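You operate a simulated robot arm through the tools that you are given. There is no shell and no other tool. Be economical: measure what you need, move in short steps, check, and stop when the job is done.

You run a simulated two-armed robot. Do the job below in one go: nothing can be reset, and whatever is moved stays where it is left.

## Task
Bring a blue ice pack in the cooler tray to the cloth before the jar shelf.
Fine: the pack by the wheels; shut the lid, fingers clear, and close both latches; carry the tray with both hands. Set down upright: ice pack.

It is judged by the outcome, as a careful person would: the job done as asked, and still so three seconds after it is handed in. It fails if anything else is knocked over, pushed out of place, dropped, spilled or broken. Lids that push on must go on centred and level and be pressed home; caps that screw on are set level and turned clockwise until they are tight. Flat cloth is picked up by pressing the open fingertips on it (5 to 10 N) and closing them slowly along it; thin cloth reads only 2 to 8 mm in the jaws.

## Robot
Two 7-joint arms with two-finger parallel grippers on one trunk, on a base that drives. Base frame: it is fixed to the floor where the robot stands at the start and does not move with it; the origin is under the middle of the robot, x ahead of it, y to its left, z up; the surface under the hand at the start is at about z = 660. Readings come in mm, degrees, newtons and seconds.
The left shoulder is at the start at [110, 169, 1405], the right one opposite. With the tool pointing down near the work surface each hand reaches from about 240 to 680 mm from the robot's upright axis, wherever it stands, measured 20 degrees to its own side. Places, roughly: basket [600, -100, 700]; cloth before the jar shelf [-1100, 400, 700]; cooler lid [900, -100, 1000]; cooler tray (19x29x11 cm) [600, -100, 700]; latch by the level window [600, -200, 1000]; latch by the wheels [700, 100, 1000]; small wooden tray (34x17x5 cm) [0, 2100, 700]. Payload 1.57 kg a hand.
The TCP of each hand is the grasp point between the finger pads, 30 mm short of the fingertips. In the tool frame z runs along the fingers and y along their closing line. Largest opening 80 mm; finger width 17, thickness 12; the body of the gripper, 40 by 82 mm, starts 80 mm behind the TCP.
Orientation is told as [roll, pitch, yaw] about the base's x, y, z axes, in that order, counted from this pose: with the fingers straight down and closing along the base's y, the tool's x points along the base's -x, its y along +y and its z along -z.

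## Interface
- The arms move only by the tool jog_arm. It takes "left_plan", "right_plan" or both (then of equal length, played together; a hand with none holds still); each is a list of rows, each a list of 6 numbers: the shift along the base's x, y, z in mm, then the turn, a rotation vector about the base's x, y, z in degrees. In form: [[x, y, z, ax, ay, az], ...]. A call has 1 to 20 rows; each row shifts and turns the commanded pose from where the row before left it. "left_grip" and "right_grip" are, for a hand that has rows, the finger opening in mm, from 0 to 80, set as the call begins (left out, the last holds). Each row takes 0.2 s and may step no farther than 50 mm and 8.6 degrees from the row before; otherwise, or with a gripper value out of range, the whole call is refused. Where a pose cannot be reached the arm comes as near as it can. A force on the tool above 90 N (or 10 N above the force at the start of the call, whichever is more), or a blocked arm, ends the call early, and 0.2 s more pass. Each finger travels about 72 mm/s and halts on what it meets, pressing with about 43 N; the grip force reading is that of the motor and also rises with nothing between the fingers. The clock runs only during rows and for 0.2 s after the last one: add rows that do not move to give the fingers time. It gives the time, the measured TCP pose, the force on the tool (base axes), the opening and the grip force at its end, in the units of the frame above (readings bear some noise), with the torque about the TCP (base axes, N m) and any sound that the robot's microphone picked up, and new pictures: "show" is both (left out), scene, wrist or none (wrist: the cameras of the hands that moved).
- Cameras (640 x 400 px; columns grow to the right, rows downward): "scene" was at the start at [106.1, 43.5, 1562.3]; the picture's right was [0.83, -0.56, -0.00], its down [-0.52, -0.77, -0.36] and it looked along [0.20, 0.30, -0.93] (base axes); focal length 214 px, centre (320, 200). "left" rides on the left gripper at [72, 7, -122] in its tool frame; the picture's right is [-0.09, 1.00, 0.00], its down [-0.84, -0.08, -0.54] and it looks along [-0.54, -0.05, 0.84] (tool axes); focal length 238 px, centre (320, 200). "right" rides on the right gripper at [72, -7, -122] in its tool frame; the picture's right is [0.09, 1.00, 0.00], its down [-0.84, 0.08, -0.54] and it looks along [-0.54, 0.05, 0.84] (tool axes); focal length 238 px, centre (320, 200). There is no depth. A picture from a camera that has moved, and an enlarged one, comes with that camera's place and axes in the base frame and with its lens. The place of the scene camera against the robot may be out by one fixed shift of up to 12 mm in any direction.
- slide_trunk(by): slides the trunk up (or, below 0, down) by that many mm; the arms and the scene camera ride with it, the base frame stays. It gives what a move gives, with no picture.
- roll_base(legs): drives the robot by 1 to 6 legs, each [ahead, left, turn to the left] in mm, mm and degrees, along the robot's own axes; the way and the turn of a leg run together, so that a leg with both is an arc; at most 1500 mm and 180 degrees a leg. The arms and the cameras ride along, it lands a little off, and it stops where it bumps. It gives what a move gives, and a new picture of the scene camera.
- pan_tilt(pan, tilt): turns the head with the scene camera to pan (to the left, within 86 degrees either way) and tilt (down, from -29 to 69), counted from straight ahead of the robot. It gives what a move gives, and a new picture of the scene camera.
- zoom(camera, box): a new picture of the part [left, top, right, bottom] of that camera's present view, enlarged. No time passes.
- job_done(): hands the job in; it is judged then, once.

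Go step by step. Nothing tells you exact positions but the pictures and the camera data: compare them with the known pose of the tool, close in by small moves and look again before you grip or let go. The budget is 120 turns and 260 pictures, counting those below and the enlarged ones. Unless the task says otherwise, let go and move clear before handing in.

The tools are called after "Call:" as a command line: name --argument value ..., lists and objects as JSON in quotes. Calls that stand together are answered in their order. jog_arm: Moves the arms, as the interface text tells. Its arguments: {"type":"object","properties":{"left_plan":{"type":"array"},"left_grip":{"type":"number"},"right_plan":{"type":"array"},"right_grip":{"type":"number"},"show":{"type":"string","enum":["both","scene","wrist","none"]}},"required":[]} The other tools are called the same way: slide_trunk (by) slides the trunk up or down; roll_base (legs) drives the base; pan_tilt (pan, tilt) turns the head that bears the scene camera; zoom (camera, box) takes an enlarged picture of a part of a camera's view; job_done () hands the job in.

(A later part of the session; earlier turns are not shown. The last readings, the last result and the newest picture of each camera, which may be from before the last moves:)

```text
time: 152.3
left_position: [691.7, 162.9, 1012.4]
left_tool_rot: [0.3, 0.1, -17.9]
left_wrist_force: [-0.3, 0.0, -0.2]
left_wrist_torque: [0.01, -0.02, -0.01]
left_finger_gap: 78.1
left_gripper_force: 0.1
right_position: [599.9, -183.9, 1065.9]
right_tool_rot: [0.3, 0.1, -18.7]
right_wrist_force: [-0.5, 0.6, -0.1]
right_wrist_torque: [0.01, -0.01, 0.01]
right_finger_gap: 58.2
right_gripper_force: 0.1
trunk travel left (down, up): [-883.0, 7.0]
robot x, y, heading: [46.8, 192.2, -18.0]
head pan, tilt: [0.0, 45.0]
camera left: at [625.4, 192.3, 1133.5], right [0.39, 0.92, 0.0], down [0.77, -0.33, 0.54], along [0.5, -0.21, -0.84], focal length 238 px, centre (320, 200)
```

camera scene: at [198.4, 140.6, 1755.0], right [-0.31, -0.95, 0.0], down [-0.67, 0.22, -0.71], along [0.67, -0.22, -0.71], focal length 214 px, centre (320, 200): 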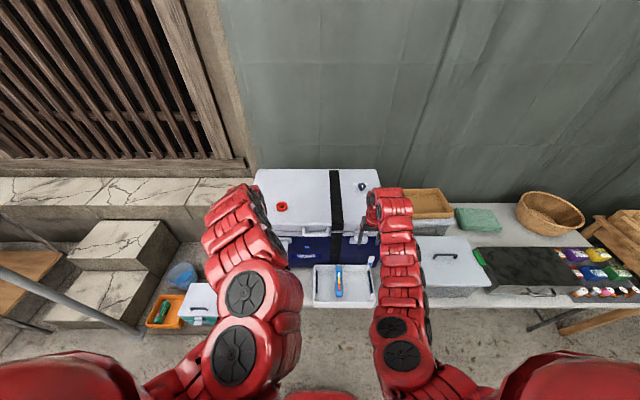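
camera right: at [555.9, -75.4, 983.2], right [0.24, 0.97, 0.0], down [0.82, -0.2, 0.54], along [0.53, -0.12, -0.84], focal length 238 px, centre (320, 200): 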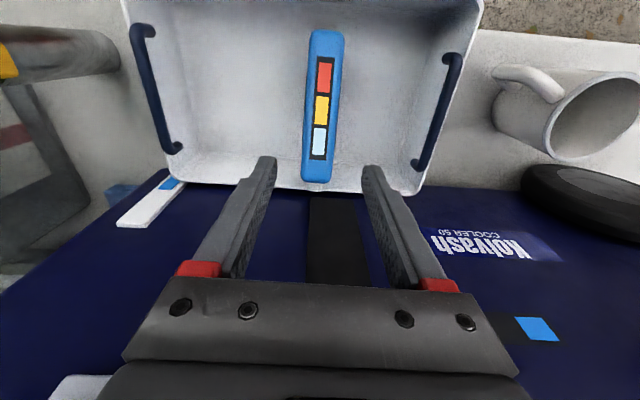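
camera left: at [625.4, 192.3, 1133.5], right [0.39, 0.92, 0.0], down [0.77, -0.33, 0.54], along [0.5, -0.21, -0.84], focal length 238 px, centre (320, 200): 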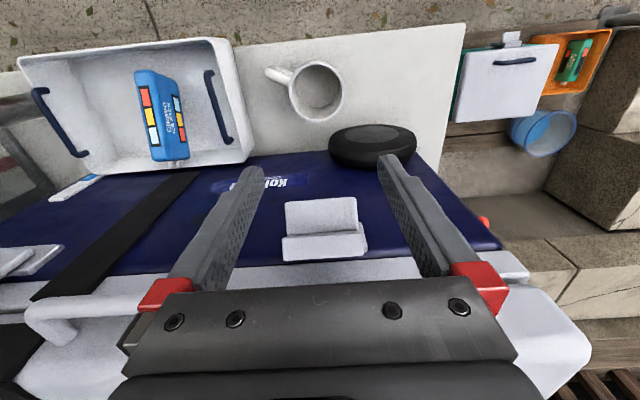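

Now the lever stays up with its tab out. I'll close the fingers and push it home.

Call:
jog_arm --left_plan '[[0, 0, 0, 0, 0, 0], [0, 0, 0, 0, 0, 0], [0, 0, 0, 0, 0, 0], [0, 0, 0, 0, 0, 0], [0, 0, 0, 0, 0, 0], [0, 0, 0, 0, 0, 0], [12, -4, 0, 0, 0, 0], [12, -4, 2, 0, 0, 0], [9, -3, 2, 0, 0, 0], [9, -3, 2, 0, 0, 0], [9, -3, 2, 0, 0, 0], [6, -2, 0, 0, 0, 0], [0, 0, 0, 0, 0, 0]]' --left_grip 0 --show "none"

Call:
jog_arm --left_plan '[[-20, 6.5, 5, 0, 0, 0], [-25, 8, 30, 0, 0, 0], [-10, 12, 45, 0, 0, 0], [10, 30, 35, 0, 0, 0], [10, 40, 0, 0, 0, 0], [10, 40, 0, 0, 0, 0]]' --show "both"

Call:
zoom --camera "left" --box '[100, 100, 340, 250]'

```text
time: 154.8
left_position: [733.8, 150.6, 1033.2]
left_tool_rot: [0.5, -0.4, -17.7]
left_wrist_force: [-33.3, 13.5, 59.4]
left_wrist_torque: [0.27, 0.52, -0.23]
left_finger_gap: 0.0
left_gripper_force: 20.9
right_position: [587.5, -180.7, 1072.8]
right_tool_rot: [0.3, -0.8, -18.6]
right_wrist_force: [-0.2, -0.7, -0.3]
right_wrist_torque: [-0.01, 0.01, -0.05]
right_finger_gap: 57.9
right_gripper_force: 0.0
trunk travel left (down, up): [-883.0, 7.0]
robot x, y, heading: [48.5, 189.0, -17.7]
head pan, tilt: [0.0, 45.0]
stopped in row 12 (left hand): the force on the tool passed its limit at 97 N (the readings are from after the stop); the commanded pose is now the measured one
```

```text
time: 156.2
left_position: [744.9, 276.6, 1131.2]
left_tool_rot: [0.3, 0.0, -17.8]
left_wrist_force: [-0.5, 0.5, 0.8]
left_wrist_torque: [0.0, 0.01, 0.0]
left_finger_gap: 0.0
left_gripper_force: 21.3
left hand out of reach, approached as far as the arm can: row 2, 3, 4
right_position: [597.2, -182.5, 1064.6]
right_tool_rot: [0.4, -0.1, -18.7]
right_wrist_force: [0.8, -0.4, 0.0]
right_wrist_torque: [-0.03, -0.04, -0.03]
right_finger_gap: 58.2
right_gripper_force: 0.1
trunk travel left (down, up): [-883.0, 7.0]
robot x, y, heading: [49.8, 190.9, -17.9]
head pan, tilt: [0.0, 45.0]
camera scene: at [196.3, 140.0, 1755.1], right [-0.31, -0.95, 0.0], down [-0.67, 0.22, -0.71], along [0.67, -0.22, -0.71], focal length 214 px, centre (320, 200)
camera left: at [677.5, 304.9, 1252.1], right [0.39, 0.92, 0.0], down [0.77, -0.33, 0.54], along [0.5, -0.21, -0.84], focal length 238 px, centre (320, 200)
```

scene: 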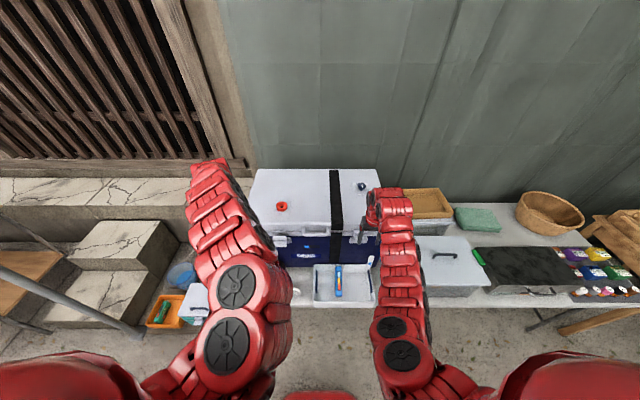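
left: 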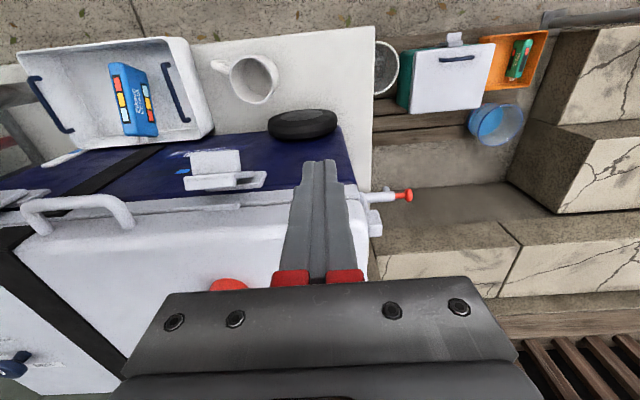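

```text
2.67 times, centred on (220, 175) of left
camera zoom: at [677.5, 304.9, 1252.1], right [0.39, 0.92, 0.0], down [0.77, -0.33, 0.54], along [0.5, -0.21, -0.84], focal length 636 px, centre (587, 267)
```

zoom: 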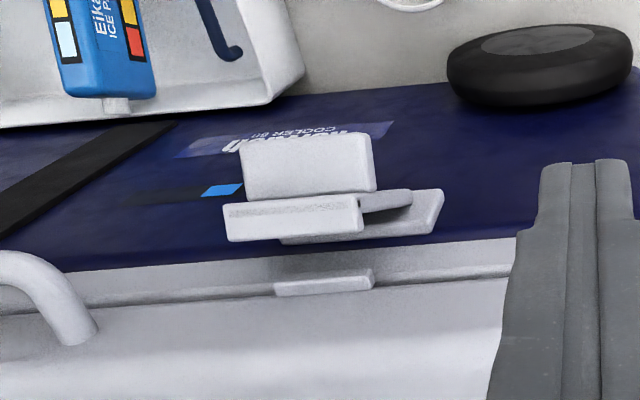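

The left lever is up but its hook hasn't reached the keeper; my fingers slid up over the tab. I'll come in lower and follow the tab's arc while pushing.

Call:
jog_arm --left_plan '[[-18, -35, -15, 0, 0, 0], [-18, -35, -15, 0, 0, 0], [-20, -35, -15, 0, 0, 0], [-12, -3, -26, 0, 0, 0], [-3, 0, -26, 0, 0, 0], [0, 0, -26, 0, 0, 0], [0, 0, 0, 0, 0, 0]]' --show "wrist"

```text
time: 157.8
left_position: [686.4, 163.9, 1004.3]
left_tool_rot: [0.3, -0.1, -17.7]
left_wrist_force: [-1.4, -0.8, -0.1]
left_wrist_torque: [0.01, 0.01, -0.01]
left_finger_gap: 0.2
left_gripper_force: 21.2
left hand out of reach, approached as far as the arm can: row 1, 2, 3
right_position: [598.3, -183.5, 1065.0]
right_tool_rot: [0.3, -0.1, -18.6]
right_wrist_force: [-0.2, 0.4, 1.5]
right_wrist_torque: [0.01, 0.02, 0.02]
right_finger_gap: 58.3
right_gripper_force: 0.0
trunk travel left (down, up): [-883.0, 7.0]
robot x, y, heading: [49.1, 195.5, -17.9]
head pan, tilt: [0.0, 45.0]
camera left: at [620.1, 192.6, 1124.7], right [0.39, 0.92, 0.01], down [0.77, -0.33, 0.54], along [0.5, -0.21, -0.84], focal length 238 px, centre (320, 200)
```

left: 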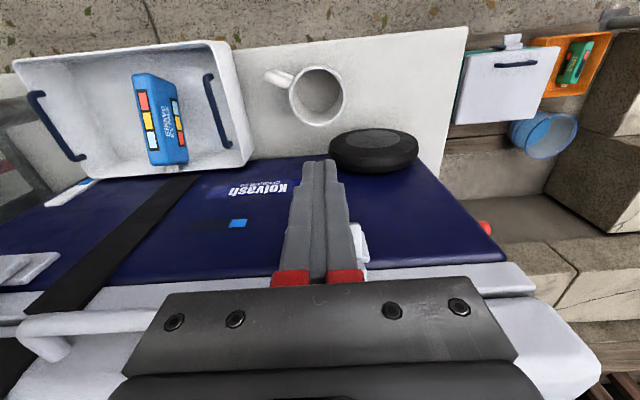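

Call:
jog_arm --left_plan '[[6.2, -2, 4, 0, 0, 0], [7.6, -2.5, 9, 0, 0, 0], [9, -2.9, 7, 0, 0, 0], [10, -3.2, 5, 0, 0, 0], [8, -2.6, 3, 0, 0, 0], [6, -2, 2, 0, 0, 0], [5.7, -1.9, 0, 0, 0, 0], [5, -1.6, 0, 0, 0, 0], [0, 0, 0, 0, 0, 0]]' --show "wrist"

```text
time: 159.8
left_position: [741.9, 147.9, 1036.4]
left_tool_rot: [0.4, -0.2, -17.7]
left_wrist_force: [-7.5, 1.4, 18.9]
left_wrist_torque: [-0.01, 0.06, -0.01]
left_finger_gap: 0.1
left_gripper_force: 21.7
right_position: [595.5, -182.8, 1066.5]
right_tool_rot: [0.2, -0.2, -18.6]
right_wrist_force: [-0.3, -0.2, -0.2]
right_wrist_torque: [0.03, 0.01, 0.03]
right_finger_gap: 58.2
right_gripper_force: 0.0
trunk travel left (down, up): [-883.0, 7.0]
robot x, y, heading: [46.4, 190.4, -17.7]
head pan, tilt: [0.0, 45.0]
camera left: at [675.7, 175.4, 1156.9], right [0.39, 0.92, 0.01], down [0.77, -0.33, 0.54], along [0.5, -0.21, -0.84], focal length 238 px, centre (320, 200)
```

left: 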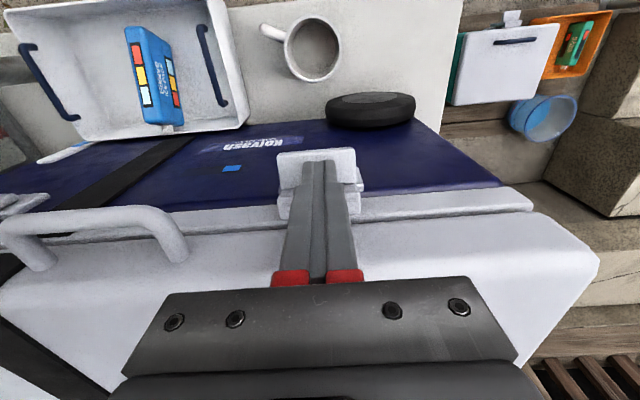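

The fingertips again rode over the tab. I'll back off and push with the fingers lower, at constant height, so the tab bears on the middle of the fingers.

Call:
jog_arm --left_plan '[[-20, 6.5, 8, 0, 0, 0], [-22, 7, 0, 0, 0, 0], [-22, 7, -10, 0, 0, 0], [0, 0, -22, 0, 0, 0], [0, 0, -24, 0, 0, 0], [0, 0, 0, 0, 0, 0]]' --show "wrist"

Call:
jog_arm --left_plan '[[8, -2.6, 0, 0, 0, 0], [8, -2.6, 0, 0, 0, 0], [8, -2.6, 1, 0, 0, 0], [8, -2.6, 1, 0, 0, 0], [8, -2.6, 1, 0, 0, 0], [7, -2.3, 1, 0, 0, 0], [6, -2, 0, 0, 0, 0], [0, 0, 0, 0, 0, 0]]' --show "wrist"

```text
time: 161.2
left_position: [686.6, 167.0, 979.1]
left_tool_rot: [0.2, 0.1, -17.7]
left_wrist_force: [0.1, 0.0, -0.2]
left_wrist_torque: [0.0, 0.0, -0.03]
left_finger_gap: 0.0
left_gripper_force: 21.7
left hand out of reach, approached as far as the arm can: row 3
right_position: [598.2, -182.3, 1066.4]
right_tool_rot: [0.3, 0.0, -18.6]
right_wrist_force: [0.2, 0.6, -0.1]
right_wrist_torque: [0.02, 0.0, 0.0]
right_finger_gap: 58.1
right_gripper_force: 0.0
trunk travel left (down, up): [-883.0, 7.0]
robot x, y, heading: [51.6, 190.3, -18.2]
head pan, tilt: [0.0, 45.0]
camera left: at [620.8, 194.7, 1100.6], right [0.39, 0.92, 0.01], down [0.77, -0.33, 0.54], along [0.5, -0.21, -0.84], focal length 238 px, centre (320, 200)
```

left: 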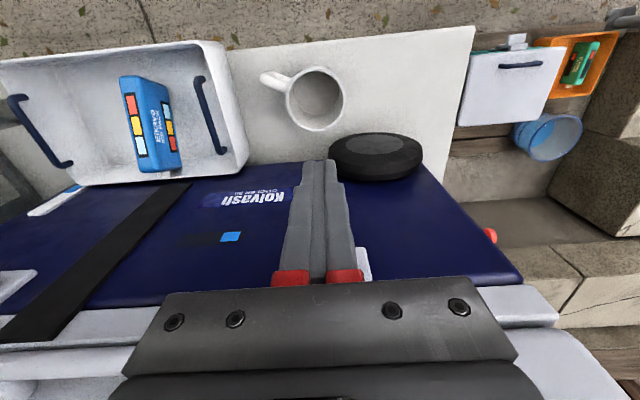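

```text
time: 163.0
left_position: [734.6, 150.4, 983.1]
left_tool_rot: [0.4, 0.5, -17.8]
left_wrist_force: [-27.3, 6.8, -9.3]
left_wrist_torque: [0.02, -0.35, -0.21]
left_finger_gap: 0.0
left_gripper_force: 21.6
right_position: [595.4, -182.4, 1066.6]
right_tool_rot: [0.3, -0.2, -18.6]
right_wrist_force: [-0.1, 0.7, -0.6]
right_wrist_torque: [0.02, 0.01, 0.0]
right_finger_gap: 57.9
right_gripper_force: 0.1
trunk travel left (down, up): [-883.0, 7.0]
robot x, y, heading: [47.9, 193.3, -17.9]
head pan, tilt: [0.0, 45.0]
camera left: at [668.7, 178.5, 1105.0], right [0.39, 0.92, 0.01], down [0.78, -0.33, 0.53], along [0.49, -0.2, -0.84], focal length 238 px, centre (320, 200)
```

left: 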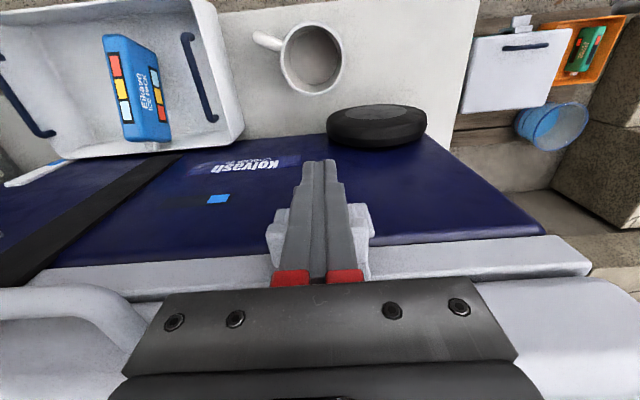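

Call:
jog_arm --left_plan '[[4, -1.3, 0, 0, 0, 0], [4, -1.3, 0, 0, 0, 0], [4, -1.3, 0, 0, 0, 0], [4, -1.3, 0, 0, 0, 0], [0, 0, 0, 0, 0, 0]]' --show "none"

Call:
jog_arm --left_plan '[[-20, 6.5, 0, 0, 0, 0], [-22, 7, 0, 0, 0, 0], [-12, 20, 30, 0, 0, 0], [-5, 30, 40, 0, 0, 0], [10, 40, 40, 0, 0, 0], [10, 40, 10, 0, 0, 0], [10, 40, 0, 0, 0, 0]]' --show "wrist"

Call:
zoom --camera "left" --box '[60, 100, 300, 250]'

```text
time: 163.8
left_position: [734.7, 150.1, 980.9]
left_tool_rot: [0.4, 1.8, -17.7]
left_wrist_force: [-40.8, 12.8, 23.5]
left_wrist_torque: [-0.59, -1.31, -0.31]
left_finger_gap: 0.0
left_gripper_force: 20.7
right_position: [592.7, -182.2, 1069.4]
right_tool_rot: [0.4, -0.4, -18.6]
right_wrist_force: [0.3, -0.4, 0.7]
right_wrist_torque: [-0.02, 0.01, 0.02]
right_finger_gap: 58.0
right_gripper_force: 0.0
trunk travel left (down, up): [-883.0, 7.0]
robot x, y, heading: [48.3, 193.0, -18.0]
head pan, tilt: [0.0, 45.0]
stopped in row 3 (left hand): the force on the tool passed its limit at 95 N (the readings are from after the stop); the commanded pose is now the measured one
```

```text
refused: row 4 steps farther than a row can; nothing moved
```

```text
2.67 times, centred on (180, 175) of left
camera zoom: at [671.0, 177.8, 1104.8], right [0.39, 0.92, 0.0], down [0.79, -0.34, 0.52], along [0.48, -0.2, -0.86], focal length 636 px, centre (693, 267)
```

zoom: 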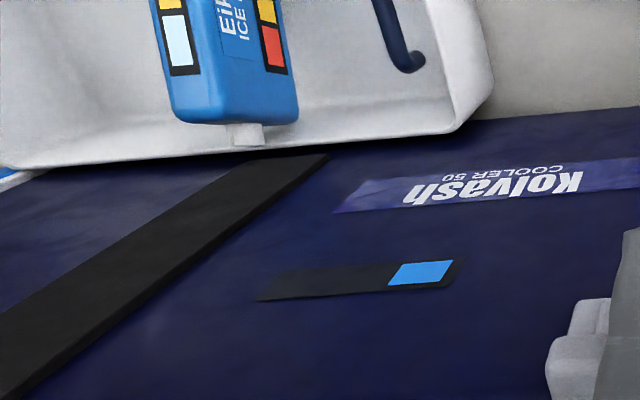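

Call:
jog_arm --left_plan '[[-20, 6.5, 0, 0, 0, 0], [-22, 7, 0, 0, 0, 0], [-10, 10, 30, 0, 0, 0], [-5, 15, 40, 0, 0, 0], [10, 30, 35, 0, 0, 0], [10, 40, 10, 0, 0, 0], [10, 40, 0, 0, 0, 0]]' --show "wrist"

Call:
zoom --camera "left" --box '[60, 100, 300, 250]'

Call:
zoom --camera "scene" --box '[240, 190, 400, 290]'

```text
time: 165.4
left_position: [725.6, 295.0, 1080.7]
left_tool_rot: [0.2, 1.5, -17.9]
left_wrist_force: [0.1, 0.8, 0.2]
left_wrist_torque: [0.02, 0.02, -0.01]
left_finger_gap: 0.1
left_gripper_force: 22.0
left hand out of reach, approached as far as the arm can: row 4
right_position: [598.4, -182.2, 1064.8]
right_tool_rot: [0.4, 0.0, -18.6]
right_wrist_force: [0.6, 0.9, -0.4]
right_wrist_torque: [-0.01, 0.01, -0.02]
right_finger_gap: 58.4
right_gripper_force: 0.0
trunk travel left (down, up): [-883.0, 7.0]
robot x, y, heading: [51.1, 191.1, -17.7]
head pan, tilt: [0.0, 45.0]
camera left: at [662.3, 323.2, 1203.8], right [0.39, 0.92, 0.0], down [0.78, -0.34, 0.52], along [0.48, -0.2, -0.85], focal length 238 px, centre (320, 200)
```

left: 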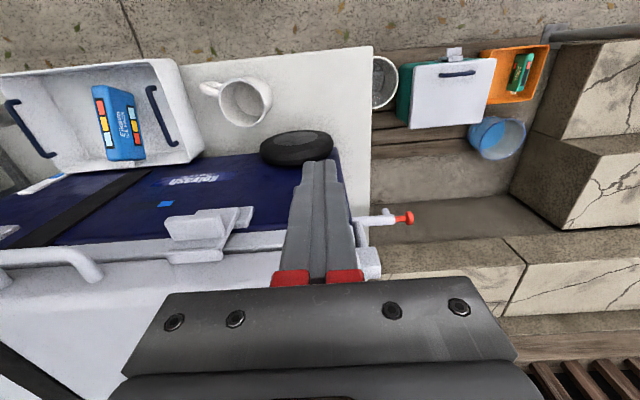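

```text
2.67 times, centred on (180, 175) of left
camera zoom: at [662.3, 323.2, 1203.8], right [0.39, 0.92, 0.0], down [0.78, -0.34, 0.52], along [0.48, -0.2, -0.85], focal length 636 px, centre (693, 267)
```

zoom: 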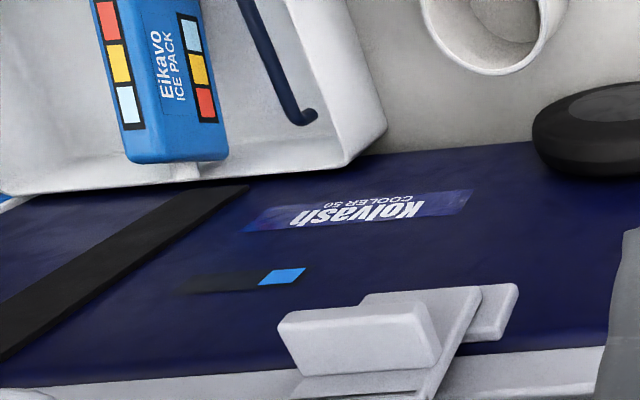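

```text
4.00 times, centred on (320, 240) of scene
camera zoom: at [197.7, 140.5, 1754.8], right [-0.31, -0.95, 0.0], down [-0.67, 0.22, -0.71], along [0.67, -0.22, -0.71], focal length 858 px, centre (320, 40)
```

zoom: 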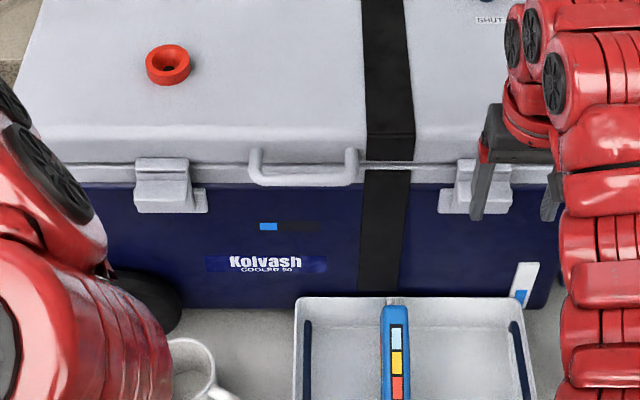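

Both latches are closed over their keepers and the indicator is blue. Next I'll square up to the tray, with one hand over each end.

Call:
roll_base --legs '[[0, -111, 0]]'

Call:
jog_arm --left_plan '[[-9, -28, 0, -0.5, -1.5, 0], [-9, -28, 0, 0, 0, 0], [-9, -28, 0, 0, 0, 0], [-9, -28, 0, 0, 0, 0], [-9, -28, 0, 0, 0, 0], [-9, -28, 0, 0, 0, 0], [0, 0, 0, 0, 0, 0]]' --right_plan '[[-1, 15, 0, 0, 0, 0], [-1, 15, 0, 0, 0, 0], [-1, 15, 0, 0, 0, 0], [-1, 13, 0, 0, 0, 0], [0, 0, 0, 0, 0, 0], [0, 0, 0, 0, 0, 0], [0, 0, 0, 0, 0, 0]]' --left_grip 74 --right_grip 74 --show "none"

Call:
slide_trunk --by -220

Call:
zoom --camera "left" --box '[0, 0, 640, 400]'

Call:
zoom --camera "right" --box '[0, 0, 640, 400]'

```text
time: 166.6
left_position: [692.0, 190.8, 1081.0]
left_tool_rot: [0.2, 1.4, -17.8]
left_wrist_force: [1.1, -0.5, 0.2]
left_wrist_torque: [0.0, -0.01, -0.02]
left_finger_gap: 0.0
left_gripper_force: 21.2
right_position: [564.8, -286.7, 1065.3]
right_tool_rot: [0.2, 0.0, -18.6]
right_wrist_force: [0.1, 0.2, 0.7]
right_wrist_torque: [0.01, -0.02, 0.01]
right_finger_gap: 57.9
right_gripper_force: 0.1
trunk travel left (down, up): [-883.0, 7.0]
robot x, y, heading: [14.1, 87.3, -18.2]
head pan, tilt: [0.0, 45.0]
camera scene: at [163.0, 36.5, 1755.0], right [-0.31, -0.95, 0.0], down [-0.67, 0.22, -0.71], along [0.67, -0.22, -0.71], focal length 214 px, centre (320, 200)
```

scene: 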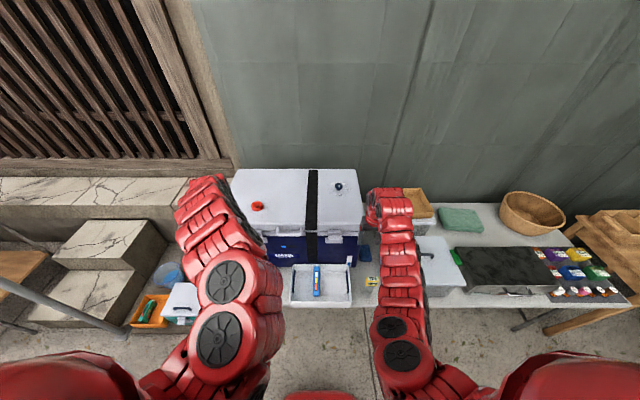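

```text
time: 168.2
left_position: [650.3, 20.4, 1076.1]
left_tool_rot: [0.3, -0.1, -17.8]
left_wrist_force: [-0.3, 0.1, 0.7]
left_wrist_torque: [-0.02, 0.01, 0.01]
left_finger_gap: 73.9
left_gripper_force: 0.1
left hand out of reach, approached as far as the arm can: row 1, 2, 3
right_position: [561.1, -228.6, 1065.9]
right_tool_rot: [0.3, -0.1, -18.6]
right_wrist_force: [-0.2, 0.6, -0.1]
right_wrist_torque: [0.01, -0.02, 0.01]
right_finger_gap: 74.0
right_gripper_force: 0.1
trunk travel left (down, up): [-883.0, 7.0]
robot x, y, heading: [15.0, 87.4, -18.0]
head pan, tilt: [0.0, 45.0]
```

```text
time: 170.5
left_position: [650.1, 20.1, 856.6]
left_tool_rot: [0.5, -0.1, -17.8]
left_wrist_force: [0.4, 0.1, -0.1]
left_wrist_torque: [0.02, 0.0, 0.0]
left_finger_gap: 73.8
left_gripper_force: 0.1
right_position: [559.3, -230.1, 845.9]
right_tool_rot: [0.3, -0.1, -18.7]
right_wrist_force: [0.8, 0.6, -0.4]
right_wrist_torque: [0.04, 0.0, 0.02]
right_finger_gap: 73.8
right_gripper_force: 0.1
trunk travel left (down, up): [-663.0, 227.0]
robot x, y, heading: [17.9, 92.4, -17.9]
head pan, tilt: [0.0, 45.0]
```

```text
1.00 times, centred on (320, 200) of left (not enlarged: the box is as wide or as high as the picture)
camera zoom: at [583.8, 48.7, 977.9], right [0.39, 0.92, 0.01], down [0.77, -0.33, 0.54], along [0.5, -0.21, -0.84], focal length 238 px, centre (320, 200)
```

zoom: 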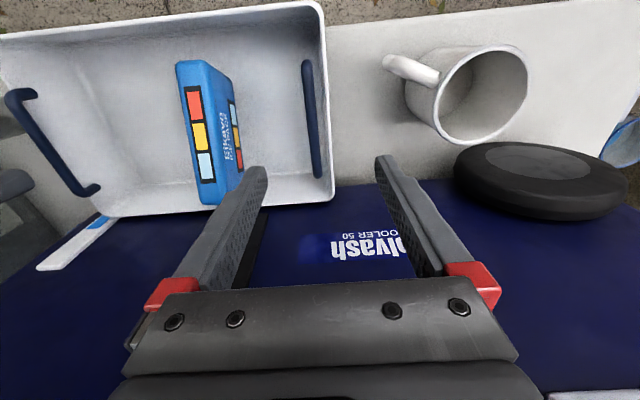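

```text
1.00 times, centred on (320, 200) of right (not enlarged: the box is as wide or as high as the picture)
camera zoom: at [487.7, -214.2, 967.9], right [0.23, 0.97, 0.01], down [0.82, -0.2, 0.54], along [0.53, -0.12, -0.84], focal length 238 px, centre (320, 200)
```

zoom: 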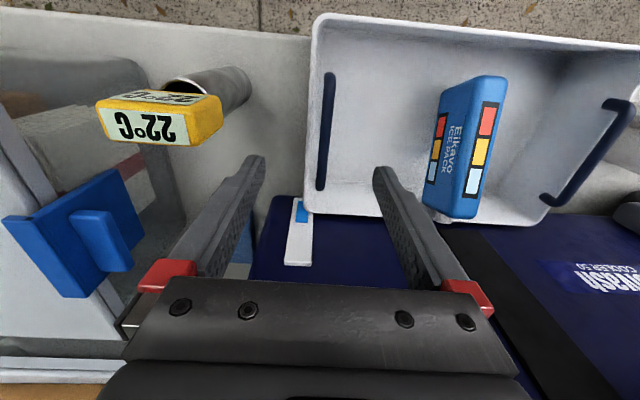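

Tray ends are well located: left end mid about [645, 32], right end mid about [556, -234]. I'll lower both hands to straddle the end walls with their handle bars.

Call:
jog_arm --left_plan '[[-8, 1.6, -25, 0, 0, 0], [0, 0, -30, 0, 0, 0], [0, 0, -30, 0, 0, 0], [0, 0, -25, 0, 0, 0], [0, 0, 0, 0, 0, 0]]' --right_plan '[[-1.4, 2.6, -22, 0, 0, 0], [0, 0, -27, 0, 0, 0], [0, 0, -28, 0, 0, 0], [0, 0, -22, 0, 0, 0], [0, 0, 0, 0, 0, 0]]' --show "wrist"

```text
time: 171.7
left_position: [642.7, 22.2, 746.6]
left_tool_rot: [0.4, -0.1, -17.8]
left_wrist_force: [-0.2, 0.5, -0.3]
left_wrist_torque: [0.0, 0.01, -0.01]
left_finger_gap: 73.9
left_gripper_force: 0.0
right_position: [557.4, -228.9, 747.1]
right_tool_rot: [0.4, -0.1, -18.6]
right_wrist_force: [0.5, 0.4, 0.0]
right_wrist_torque: [-0.03, -0.05, -0.02]
right_finger_gap: 73.8
right_gripper_force: 0.0
trunk travel left (down, up): [-663.0, 227.0]
robot x, y, heading: [16.3, 87.3, -17.8]
head pan, tilt: [0.0, 45.0]
camera right: at [485.5, -212.9, 868.7], right [0.23, 0.97, 0.01], down [0.82, -0.2, 0.54], along [0.53, -0.12, -0.84], focal length 238 px, centre (320, 200)
camera left: at [574.2, 49.5, 867.7], right [0.39, 0.92, 0.01], down [0.77, -0.33, 0.54], along [0.5, -0.21, -0.84], focal length 238 px, centre (320, 200)
```

right: 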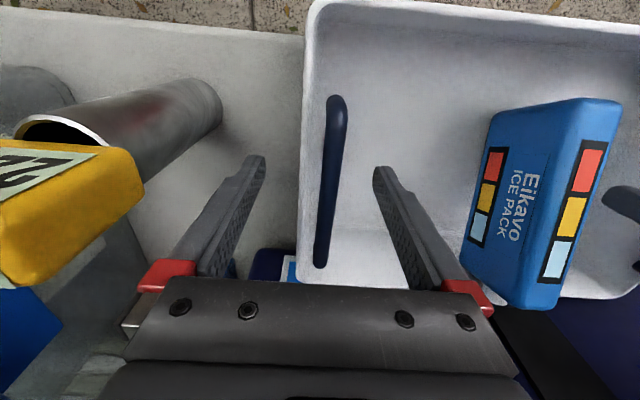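
left: 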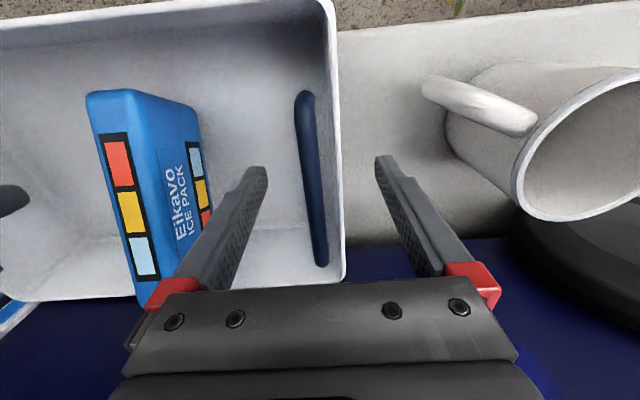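

Call:
jog_arm --left_plan '[[0, 0, -9, 0, 0, 0], [0, 0, -9, 0, 0, 0], [0, 0, 0, 0, 0, 0]]' --right_plan '[[0, 0, -9, 0, 0, 0], [0, 0, -9, 0, 0, 0], [0, 0, 0, 0, 0, 0]]' --show "none"

Call:
jog_arm --left_plan '[[0, 0, 0, 0, 0, 0], [0, 0, 0, 0, 0, 0], [0, 0, 0, 0, 0, 0], [0, 0, 0, 0, 0, 0]]' --right_plan '[[0, 0, 0, 0, 0, 0], [0, 0, 0, 0, 0, 0], [0, 0, 0, 0, 0, 0], [0, 0, 0, 0, 0, 0]]' --left_grip 4 --right_grip 4 --show "wrist"

```text
time: 172.5
left_position: [642.2, 21.0, 728.8]
left_tool_rot: [0.4, -0.1, -17.8]
left_wrist_force: [0.5, -0.2, -0.1]
left_wrist_torque: [0.0, -0.01, -0.01]
left_finger_gap: 74.1
left_gripper_force: 0.1
right_position: [558.0, -226.6, 728.3]
right_tool_rot: [0.3, 0.0, -18.6]
right_wrist_force: [0.3, -1.3, 0.7]
right_wrist_torque: [0.01, -0.01, -0.04]
right_finger_gap: 74.0
right_gripper_force: 0.0
trunk travel left (down, up): [-663.0, 227.0]
robot x, y, heading: [12.3, 87.6, -18.1]
head pan, tilt: [0.0, 45.0]
```

```text
time: 173.5
left_position: [641.8, 22.7, 727.9]
left_tool_rot: [0.5, 0.0, -17.7]
left_wrist_force: [9.4, 26.2, 4.2]
left_wrist_torque: [0.35, 0.16, -0.19]
left_finger_gap: 21.3
left_gripper_force: 34.6
right_position: [556.4, -230.5, 727.9]
right_tool_rot: [0.1, 0.0, -18.8]
right_wrist_force: [-8.8, -23.6, 1.3]
right_wrist_torque: [-0.75, 0.0, 0.41]
right_finger_gap: 21.0
right_gripper_force: 34.5
trunk travel left (down, up): [-663.0, 227.0]
robot x, y, heading: [12.4, 86.3, -17.9]
head pan, tilt: [0.0, 45.0]
camera right: at [485.1, -214.4, 850.4], right [0.23, 0.97, 0.0], down [0.82, -0.2, 0.54], along [0.53, -0.13, -0.84], focal length 238 px, centre (320, 200)
camera left: at [576.1, 51.3, 849.7], right [0.39, 0.92, 0.01], down [0.77, -0.33, 0.54], along [0.5, -0.2, -0.84], focal length 238 px, centre (320, 200)
```

right: 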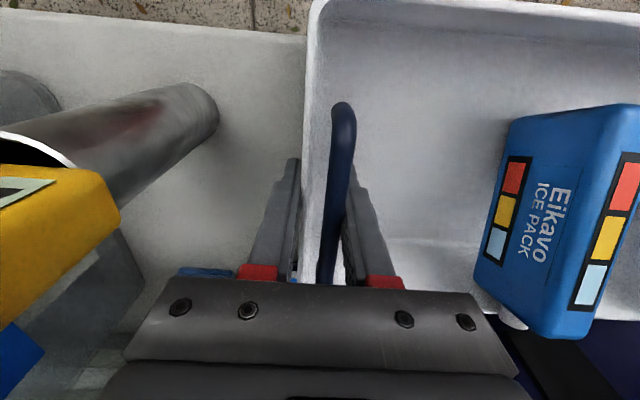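
left: 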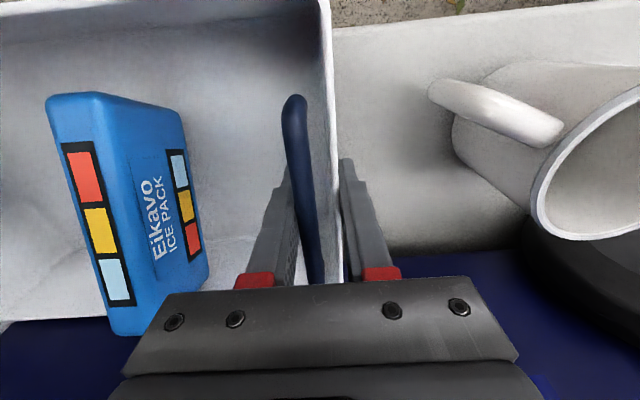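

Both ends are gripped. I'll relax the inward squeeze by a millimetre or two, then lift a little with the trunk and check.

Call:
jog_arm --left_plan '[[0.4, 1.2, 0, 0, 0, 0], [0, 0, 0, 0, 0, 0]]' --right_plan '[[-0.4, -1.2, 0, 0, 0, 0], [0, 0, 0, 0, 0, 0]]' --show "none"

Call:
slide_trunk --by 40

Call:
zoom --camera "scene" --box '[220, 180, 420, 305]'

```text
time: 174.1
left_position: [643.5, 22.8, 728.0]
left_tool_rot: [0.4, 0.0, -17.9]
left_wrist_force: [6.8, 25.5, 6.3]
left_wrist_torque: [0.28, -0.2, -0.17]
left_finger_gap: 21.2
left_gripper_force: 34.4
right_position: [557.0, -231.3, 729.5]
right_tool_rot: [-0.1, 0.0, -18.7]
right_wrist_force: [-9.0, -25.2, -2.2]
right_wrist_torque: [-0.64, 0.61, 0.24]
right_finger_gap: 21.8
right_gripper_force: 34.4
trunk travel left (down, up): [-663.0, 227.0]
robot x, y, heading: [15.6, 89.0, -18.0]
head pan, tilt: [0.0, 45.0]
```

```text
time: 174.9
left_position: [643.3, 22.4, 767.7]
left_tool_rot: [0.4, -0.1, -17.8]
left_wrist_force: [10.2, 26.6, -0.6]
left_wrist_torque: [0.07, -0.49, -0.13]
left_finger_gap: 21.3
left_gripper_force: 34.5
right_position: [556.1, -231.5, 767.2]
right_tool_rot: [0.1, 0.0, -18.8]
right_wrist_force: [-10.7, -27.0, -4.8]
right_wrist_torque: [-0.65, 0.71, 0.31]
right_finger_gap: 21.7
right_gripper_force: 34.7
trunk travel left (down, up): [-703.0, 187.0]
robot x, y, heading: [13.3, 88.0, -17.9]
head pan, tilt: [0.0, 45.0]
```

```text
3.20 times, centred on (320, 242) of scene
camera zoom: at [163.7, 34.5, 1574.8], right [-0.31, -0.95, 0.0], down [-0.67, 0.22, -0.71], along [0.67, -0.22, -0.71], focal length 686 px, centre (320, 64)
```

zoom: 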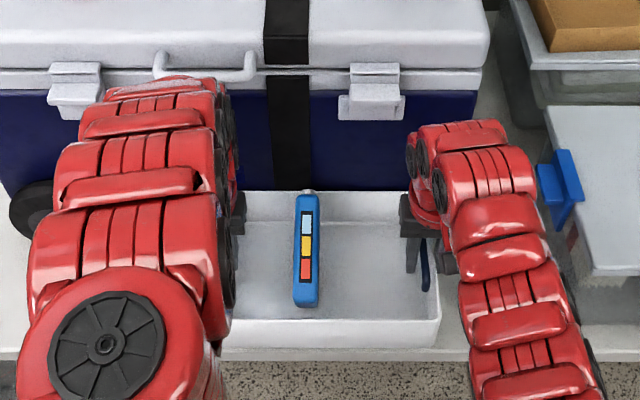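

The tray is up with the pack upright in it. I'll raise it more, back away gently and look around toward the cloth.

Call:
slide_trunk --by 90

Call:
roll_base --legs '[[-130, 0, 0], [-130, 0, 0]]'

Call:
pan_tilt --pan 86 --tilt 30

```text
time: 176.2
left_position: [643.3, 23.3, 858.2]
left_tool_rot: [0.4, 0.0, -17.8]
left_wrist_force: [10.1, 28.1, -0.9]
left_wrist_torque: [0.23, 0.04, -0.1]
left_finger_gap: 21.0
left_gripper_force: 34.5
right_position: [557.5, -230.7, 857.8]
right_tool_rot: [0.0, 0.0, -18.7]
right_wrist_force: [-9.7, -27.7, -4.7]
right_wrist_torque: [-0.77, 0.17, 0.38]
right_finger_gap: 21.5
right_gripper_force: 34.8
trunk travel left (down, up): [-793.0, 97.0]
robot x, y, heading: [12.5, 89.5, -17.8]
head pan, tilt: [0.0, 45.0]
```

```text
time: 178.3
left_position: [400.3, 100.0, 855.8]
left_tool_rot: [0.5, 0.0, -17.9]
left_wrist_force: [10.4, 26.8, -1.1]
left_wrist_torque: [0.23, -0.04, -0.15]
left_finger_gap: 21.3
left_gripper_force: 34.1
right_position: [314.9, -155.4, 858.2]
right_tool_rot: [0.0, 0.0, -18.8]
right_wrist_force: [-9.9, -28.4, -4.0]
right_wrist_torque: [-0.75, 0.26, 0.32]
right_finger_gap: 21.6
right_gripper_force: 34.8
trunk travel left (down, up): [-793.0, 97.0]
robot x, y, heading: [-230.4, 165.6, -17.9]
head pan, tilt: [0.0, 45.0]
camera scene: at [-78.1, 112.3, 1664.7], right [-0.31, -0.95, 0.0], down [-0.67, 0.22, -0.71], along [0.67, -0.22, -0.71], focal length 214 px, centre (320, 200)
```

scene: 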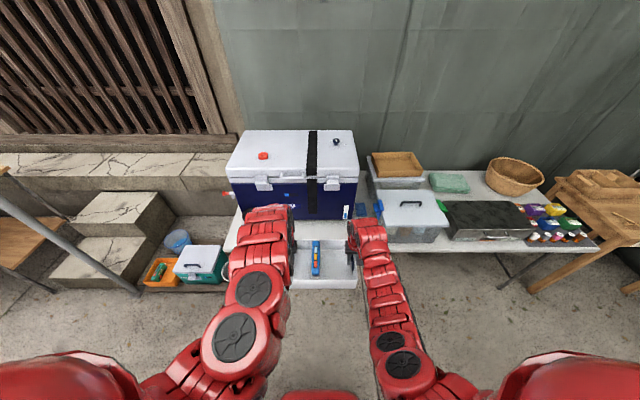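

```text
time: 179.9
left_position: [400.4, 100.4, 857.1]
left_tool_rot: [0.4, 0.0, -17.9]
left_wrist_force: [0.8, 1.3, -1.3]
left_wrist_torque: [0.68, -0.29, -0.13]
left_finger_gap: 20.9
left_gripper_force: 34.0
right_position: [314.6, -154.8, 857.6]
right_tool_rot: [-0.1, 0.0, -18.9]
right_wrist_force: [-0.8, -0.7, -3.2]
right_wrist_torque: [-1.01, 0.49, 0.31]
right_finger_gap: 21.5
right_gripper_force: 34.5
trunk travel left (down, up): [-793.0, 97.0]
robot x, y, heading: [-226.9, 166.6, -18.3]
head pan, tilt: [85.9, 30.0]
camera scene: at [-123.0, 221.7, 1687.6], right [0.93, -0.38, 0.0], down [-0.19, -0.46, -0.87], along [0.33, 0.8, -0.5], focal length 214 px, centre (320, 200)
```

scene: 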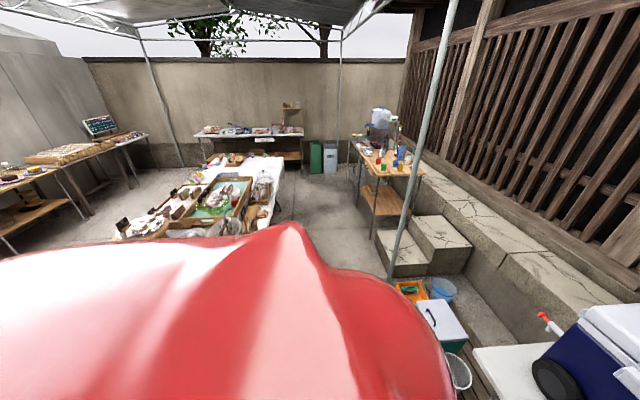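

The tray rides steadily. I'll turn left in place in two gentle steps to bring the far side into view.

Call:
roll_base --legs '[[0, 0, 35], [0, 0, 35]]'

Call:
zoom --camera "left" --box '[0, 0, 640, 400]'

```text
time: 181.1
left_position: [405.4, 191.4, 858.2]
left_tool_rot: [0.4, 0.1, -9.9]
left_wrist_force: [-0.4, -0.8, -1.6]
left_wrist_torque: [0.68, -0.13, -0.25]
left_finger_gap: 21.2
left_gripper_force: 35.0
right_position: [356.5, -72.3, 857.1]
right_tool_rot: [-0.2, 0.1, -10.7]
right_wrist_force: [1.2, 0.8, -4.1]
right_wrist_torque: [-1.08, 0.23, 0.18]
right_finger_gap: 21.5
right_gripper_force: 34.6
trunk travel left (down, up): [-793.0, 97.0]
robot x, y, heading: [-226.3, 165.4, -10.1]
head pan, tilt: [85.9, 30.0]
stopped in leg 1: the robot was blocked; the commanded pose is now the measured one
camera scene: at [-129.4, 240.3, 1687.5], right [0.97, -0.24, 0.0], down [-0.12, -0.49, -0.87], along [0.21, 0.84, -0.5], focal length 214 px, centre (320, 200)
```

scene: 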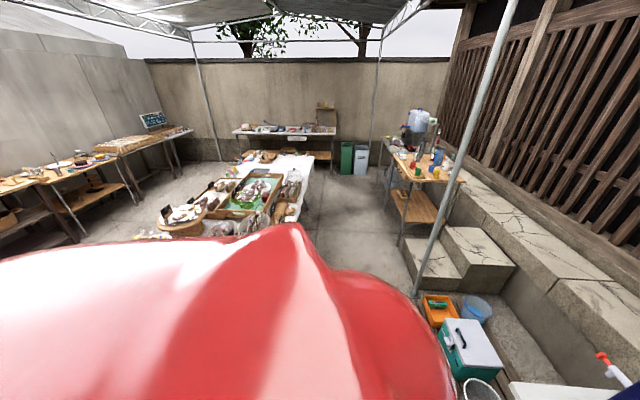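

```text
1.00 times, centred on (320, 200) of left (not enlarged: the box is as wide or as high as the picture)
camera zoom: at [336.6, 210.9, 979.3], right [0.26, 0.97, 0.01], down [0.81, -0.22, 0.54], along [0.52, -0.14, -0.84], focal length 238 px, centre (320, 200)
```

zoom: 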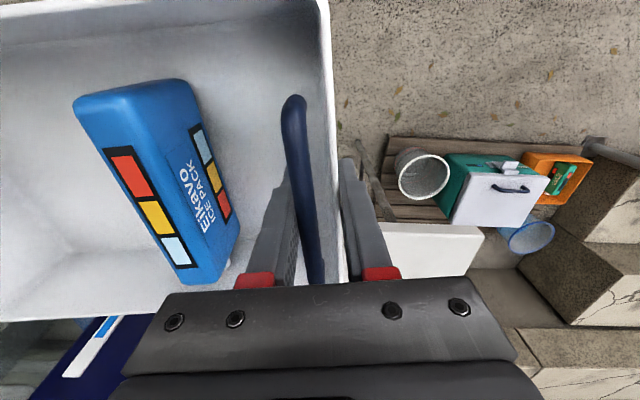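

Something behind blocks the turn. I'll look behind to the right.

Call:
pan_tilt --pan -86 --tilt 40

Call:
roll_base --legs '[[110, 0, 0]]'

```text
time: 183.7
left_position: [406.5, 191.0, 857.1]
left_tool_rot: [0.4, 0.0, -9.7]
left_wrist_force: [0.7, -0.6, -1.4]
left_wrist_torque: [0.8, -0.16, -0.13]
left_finger_gap: 21.2
left_gripper_force: 34.5
right_position: [356.5, -72.1, 857.3]
right_tool_rot: [-0.2, 0.0, -10.7]
right_wrist_force: [-0.9, 1.4, -3.4]
right_wrist_torque: [-0.94, 0.21, 0.35]
right_finger_gap: 21.6
right_gripper_force: 34.9
trunk travel left (down, up): [-793.0, 97.0]
robot x, y, heading: [-225.3, 164.0, -9.7]
head pan, tilt: [-85.9, 40.0]
camera scene: at [-159.2, 66.3, 1672.2], right [-0.99, 0.1, 0.0], down [0.06, 0.64, -0.77], along [-0.08, -0.76, -0.64], focal length 214 px, centre (320, 200)
```

scene: 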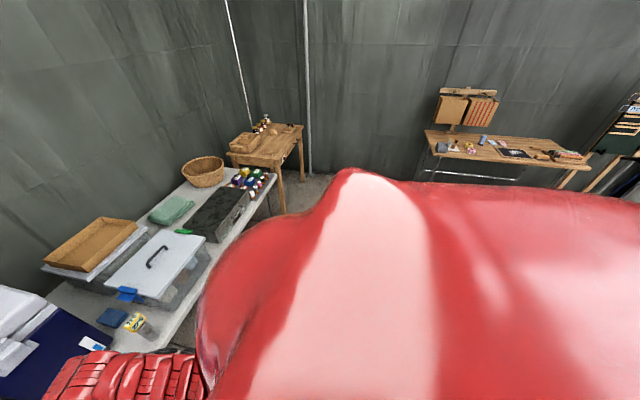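

```text
time: 184.9
left_position: [514.6, 173.4, 858.4]
left_tool_rot: [0.4, 0.2, -9.6]
left_wrist_force: [0.0, -1.1, -2.2]
left_wrist_torque: [0.7, -0.14, -0.15]
left_finger_gap: 21.2
left_gripper_force: 33.9
right_position: [465.0, -89.7, 858.3]
right_tool_rot: [-0.1, -0.1, -10.5]
right_wrist_force: [-0.6, 1.8, -3.5]
right_wrist_torque: [-1.02, 0.28, 0.32]
right_finger_gap: 21.4
right_gripper_force: 34.3
trunk travel left (down, up): [-793.0, 97.0]
robot x, y, heading: [-115.7, 147.0, -9.9]
head pan, tilt: [-85.9, 40.0]
camera scene: at [-51.2, 47.8, 1672.3], right [-1.0, 0.1, 0.0], down [0.06, 0.64, -0.77], along [-0.08, -0.76, -0.64], focal length 214 px, centre (320, 200)
```

scene: 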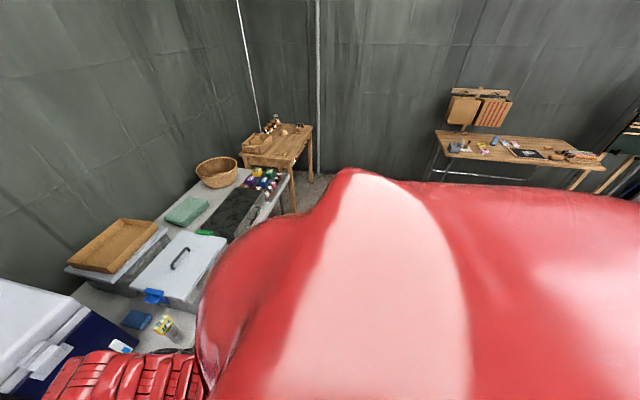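

Call:
roll_base --legs '[[0, 0, 40], [0, 0, 40]]'

Call:
pan_tilt --pan 80 --tilt 35

```text
time: 189.0
left_position: [-29.3, 775.1, 856.9]
left_tool_rot: [0.4, 0.2, 70.1]
left_wrist_force: [1.3, 0.3, -1.7]
left_wrist_torque: [0.21, 0.72, -0.1]
left_finger_gap: 21.3
left_gripper_force: 34.5
right_position: [221.4, 679.4, 857.9]
right_tool_rot: [-0.1, 0.1, 69.2]
right_wrist_force: [-1.9, 0.1, -3.0]
right_wrist_torque: [-0.33, -0.95, 0.3]
right_finger_gap: 21.2
right_gripper_force: 34.2
trunk travel left (down, up): [-793.0, 97.0]
robot x, y, heading: [-117.1, 150.0, 70.3]
head pan, tilt: [-85.9, 40.0]
camera scene: at [-12.5, 199.0, 1672.2], right [-0.27, -0.96, 0.0], down [-0.62, 0.18, -0.77], along [0.74, -0.21, -0.64], focal length 214 px, centre (320, 200)
```

scene: 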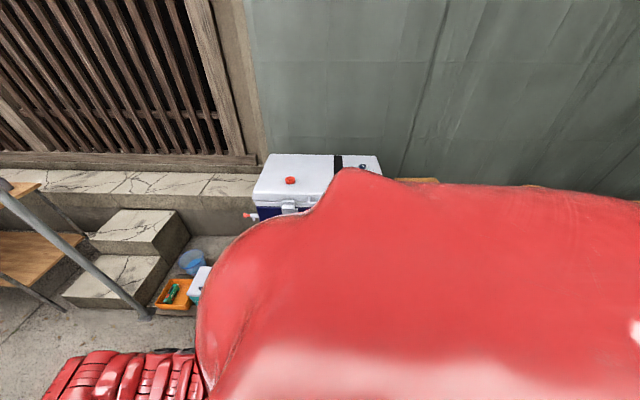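

```text
time: 191.5
left_position: [-27.8, 775.3, 858.2]
left_tool_rot: [0.5, 0.0, 70.1]
left_wrist_force: [1.8, 1.4, -2.3]
left_wrist_torque: [0.26, 0.67, -0.1]
left_finger_gap: 21.2
left_gripper_force: 34.4
right_position: [221.9, 678.9, 856.8]
right_tool_rot: [-0.1, 0.1, 69.2]
right_wrist_force: [-0.9, 0.4, -2.6]
right_wrist_torque: [-0.36, -0.9, 0.27]
right_finger_gap: 21.3
right_gripper_force: 34.6
trunk travel left (down, up): [-793.0, 97.0]
robot x, y, heading: [-115.3, 150.1, 70.3]
head pan, tilt: [80.0, 35.0]
camera scene: at [-170.6, 266.2, 1679.8], right [0.5, 0.87, 0.0], down [0.5, -0.29, -0.82], along [-0.71, 0.41, -0.57], focal length 214 px, centre (320, 200)
```

scene: 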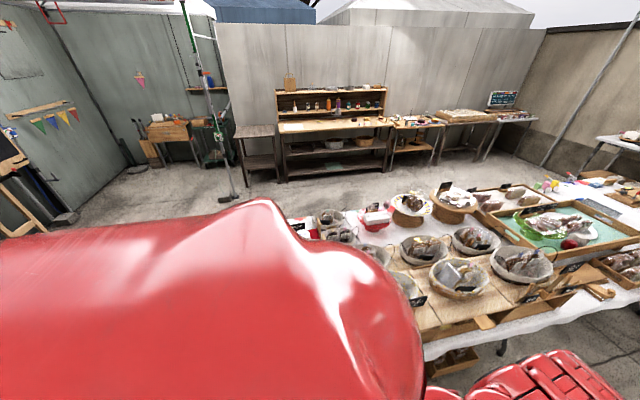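

The robot stands in an aisle between the cooler table and a big table of baked goods; the cloth must be near that table's end, to my back-left. I'll back up along the aisle with the tray and look again.

Call:
roll_base --legs '[[-300, 0, 0], [-250, 0, 0]]'

Call:
pan_tilt --pan 45 --tilt 35

```text
time: 195.0
left_position: [-216.0, 254.8, 857.0]
left_tool_rot: [0.5, 0.1, 69.6]
left_wrist_force: [1.6, 0.5, -2.2]
left_wrist_torque: [0.25, 0.67, -0.12]
left_finger_gap: 21.1
left_gripper_force: 34.6
right_position: [35.4, 156.8, 858.0]
right_tool_rot: [-0.1, 0.2, 68.8]
right_wrist_force: [-0.6, 0.0, -2.5]
right_wrist_torque: [-0.38, -0.91, 0.36]
right_finger_gap: 21.5
right_gripper_force: 34.9
trunk travel left (down, up): [-793.0, 97.0]
robot x, y, heading: [-308.7, -370.7, 69.8]
head pan, tilt: [80.0, 35.0]
camera scene: at [-360.5, -253.1, 1679.7], right [0.51, 0.86, 0.0], down [0.49, -0.29, -0.82], along [-0.71, 0.41, -0.57], focal length 214 px, centre (320, 200)
```

scene: 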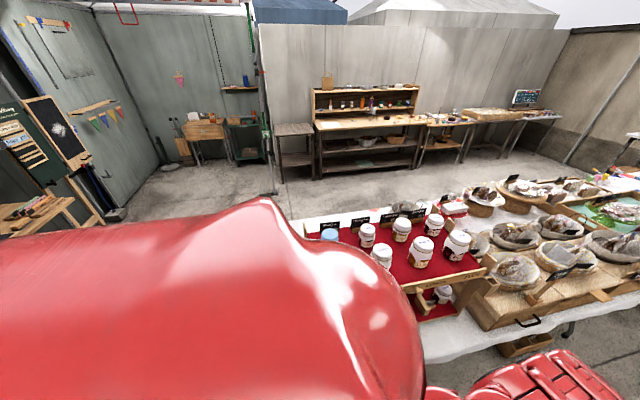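

```text
time: 196.0
left_position: [-215.1, 254.3, 857.4]
left_tool_rot: [0.4, 0.1, 69.6]
left_wrist_force: [2.5, 0.7, -2.1]
left_wrist_torque: [0.21, 0.77, -0.11]
left_finger_gap: 21.3
left_gripper_force: 33.7
right_position: [35.6, 155.9, 858.6]
right_tool_rot: [-0.1, 0.2, 68.9]
right_wrist_force: [-0.7, -1.2, -3.1]
right_wrist_torque: [-0.28, -0.92, 0.33]
right_finger_gap: 21.2
right_gripper_force: 34.2
trunk travel left (down, up): [-793.0, 97.0]
robot x, y, heading: [-308.6, -370.4, 69.3]
head pan, tilt: [45.0, 35.0]
camera scene: at [-321.5, -218.0, 1679.7], right [0.91, 0.42, 0.0], down [0.24, -0.52, -0.82], along [-0.34, 0.74, -0.57], focal length 214 px, centre (320, 200)
```

scene: 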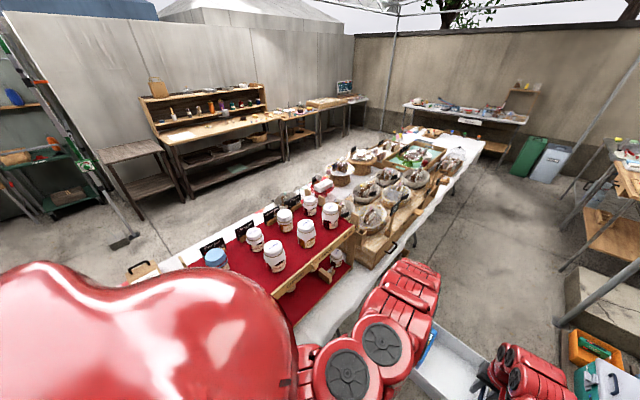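

Now I see the jar shelf on the goods table. I'll zoom in on the area in front of it.

Call:
zoom --camera "scene" --box '[180, 170, 420, 340]'

Call:
pan_tilt --pan 20 --tilt 50

```text
2.35 times, centred on (300, 255) of scene
camera zoom: at [-321.5, -218.0, 1679.7], right [0.91, 0.42, 0.0], down [0.24, -0.52, -0.82], along [-0.34, 0.74, -0.57], focal length 505 px, centre (367, 71)
```

zoom: 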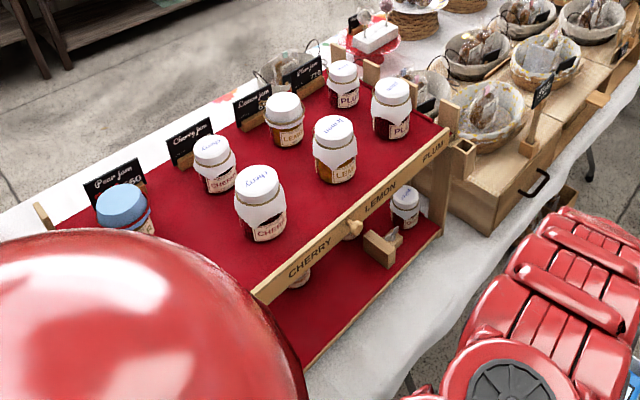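

```text
time: 196.9
left_position: [-214.9, 253.3, 858.2]
left_tool_rot: [0.4, 0.2, 69.6]
left_wrist_force: [2.2, 0.9, -2.1]
left_wrist_torque: [0.35, 0.76, -0.12]
left_finger_gap: 21.3
left_gripper_force: 34.3
right_position: [35.0, 155.7, 857.5]
right_tool_rot: [-0.1, 0.1, 68.8]
right_wrist_force: [-1.1, -0.4, -2.4]
right_wrist_torque: [-0.41, -0.86, 0.33]
right_finger_gap: 21.4
right_gripper_force: 34.7
trunk travel left (down, up): [-793.0, 97.0]
robot x, y, heading: [-308.5, -371.3, 69.7]
head pan, tilt: [20.0, 50.0]
camera scene: at [-284.5, -221.4, 1658.0], right [1.0, -0.01, 0.0], down [0.0, -0.77, -0.64], along [0.0, 0.64, -0.77], focal length 214 px, centre (320, 200)
```

scene: 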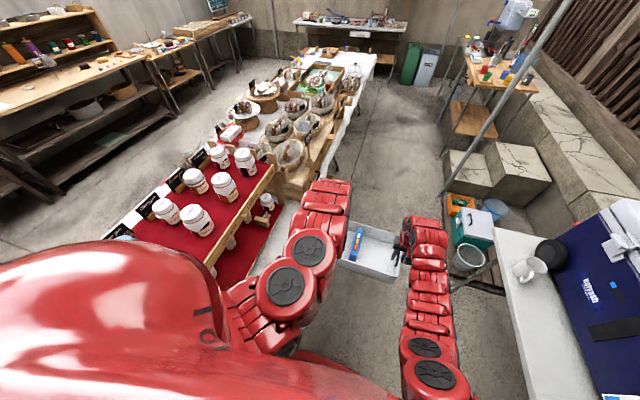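

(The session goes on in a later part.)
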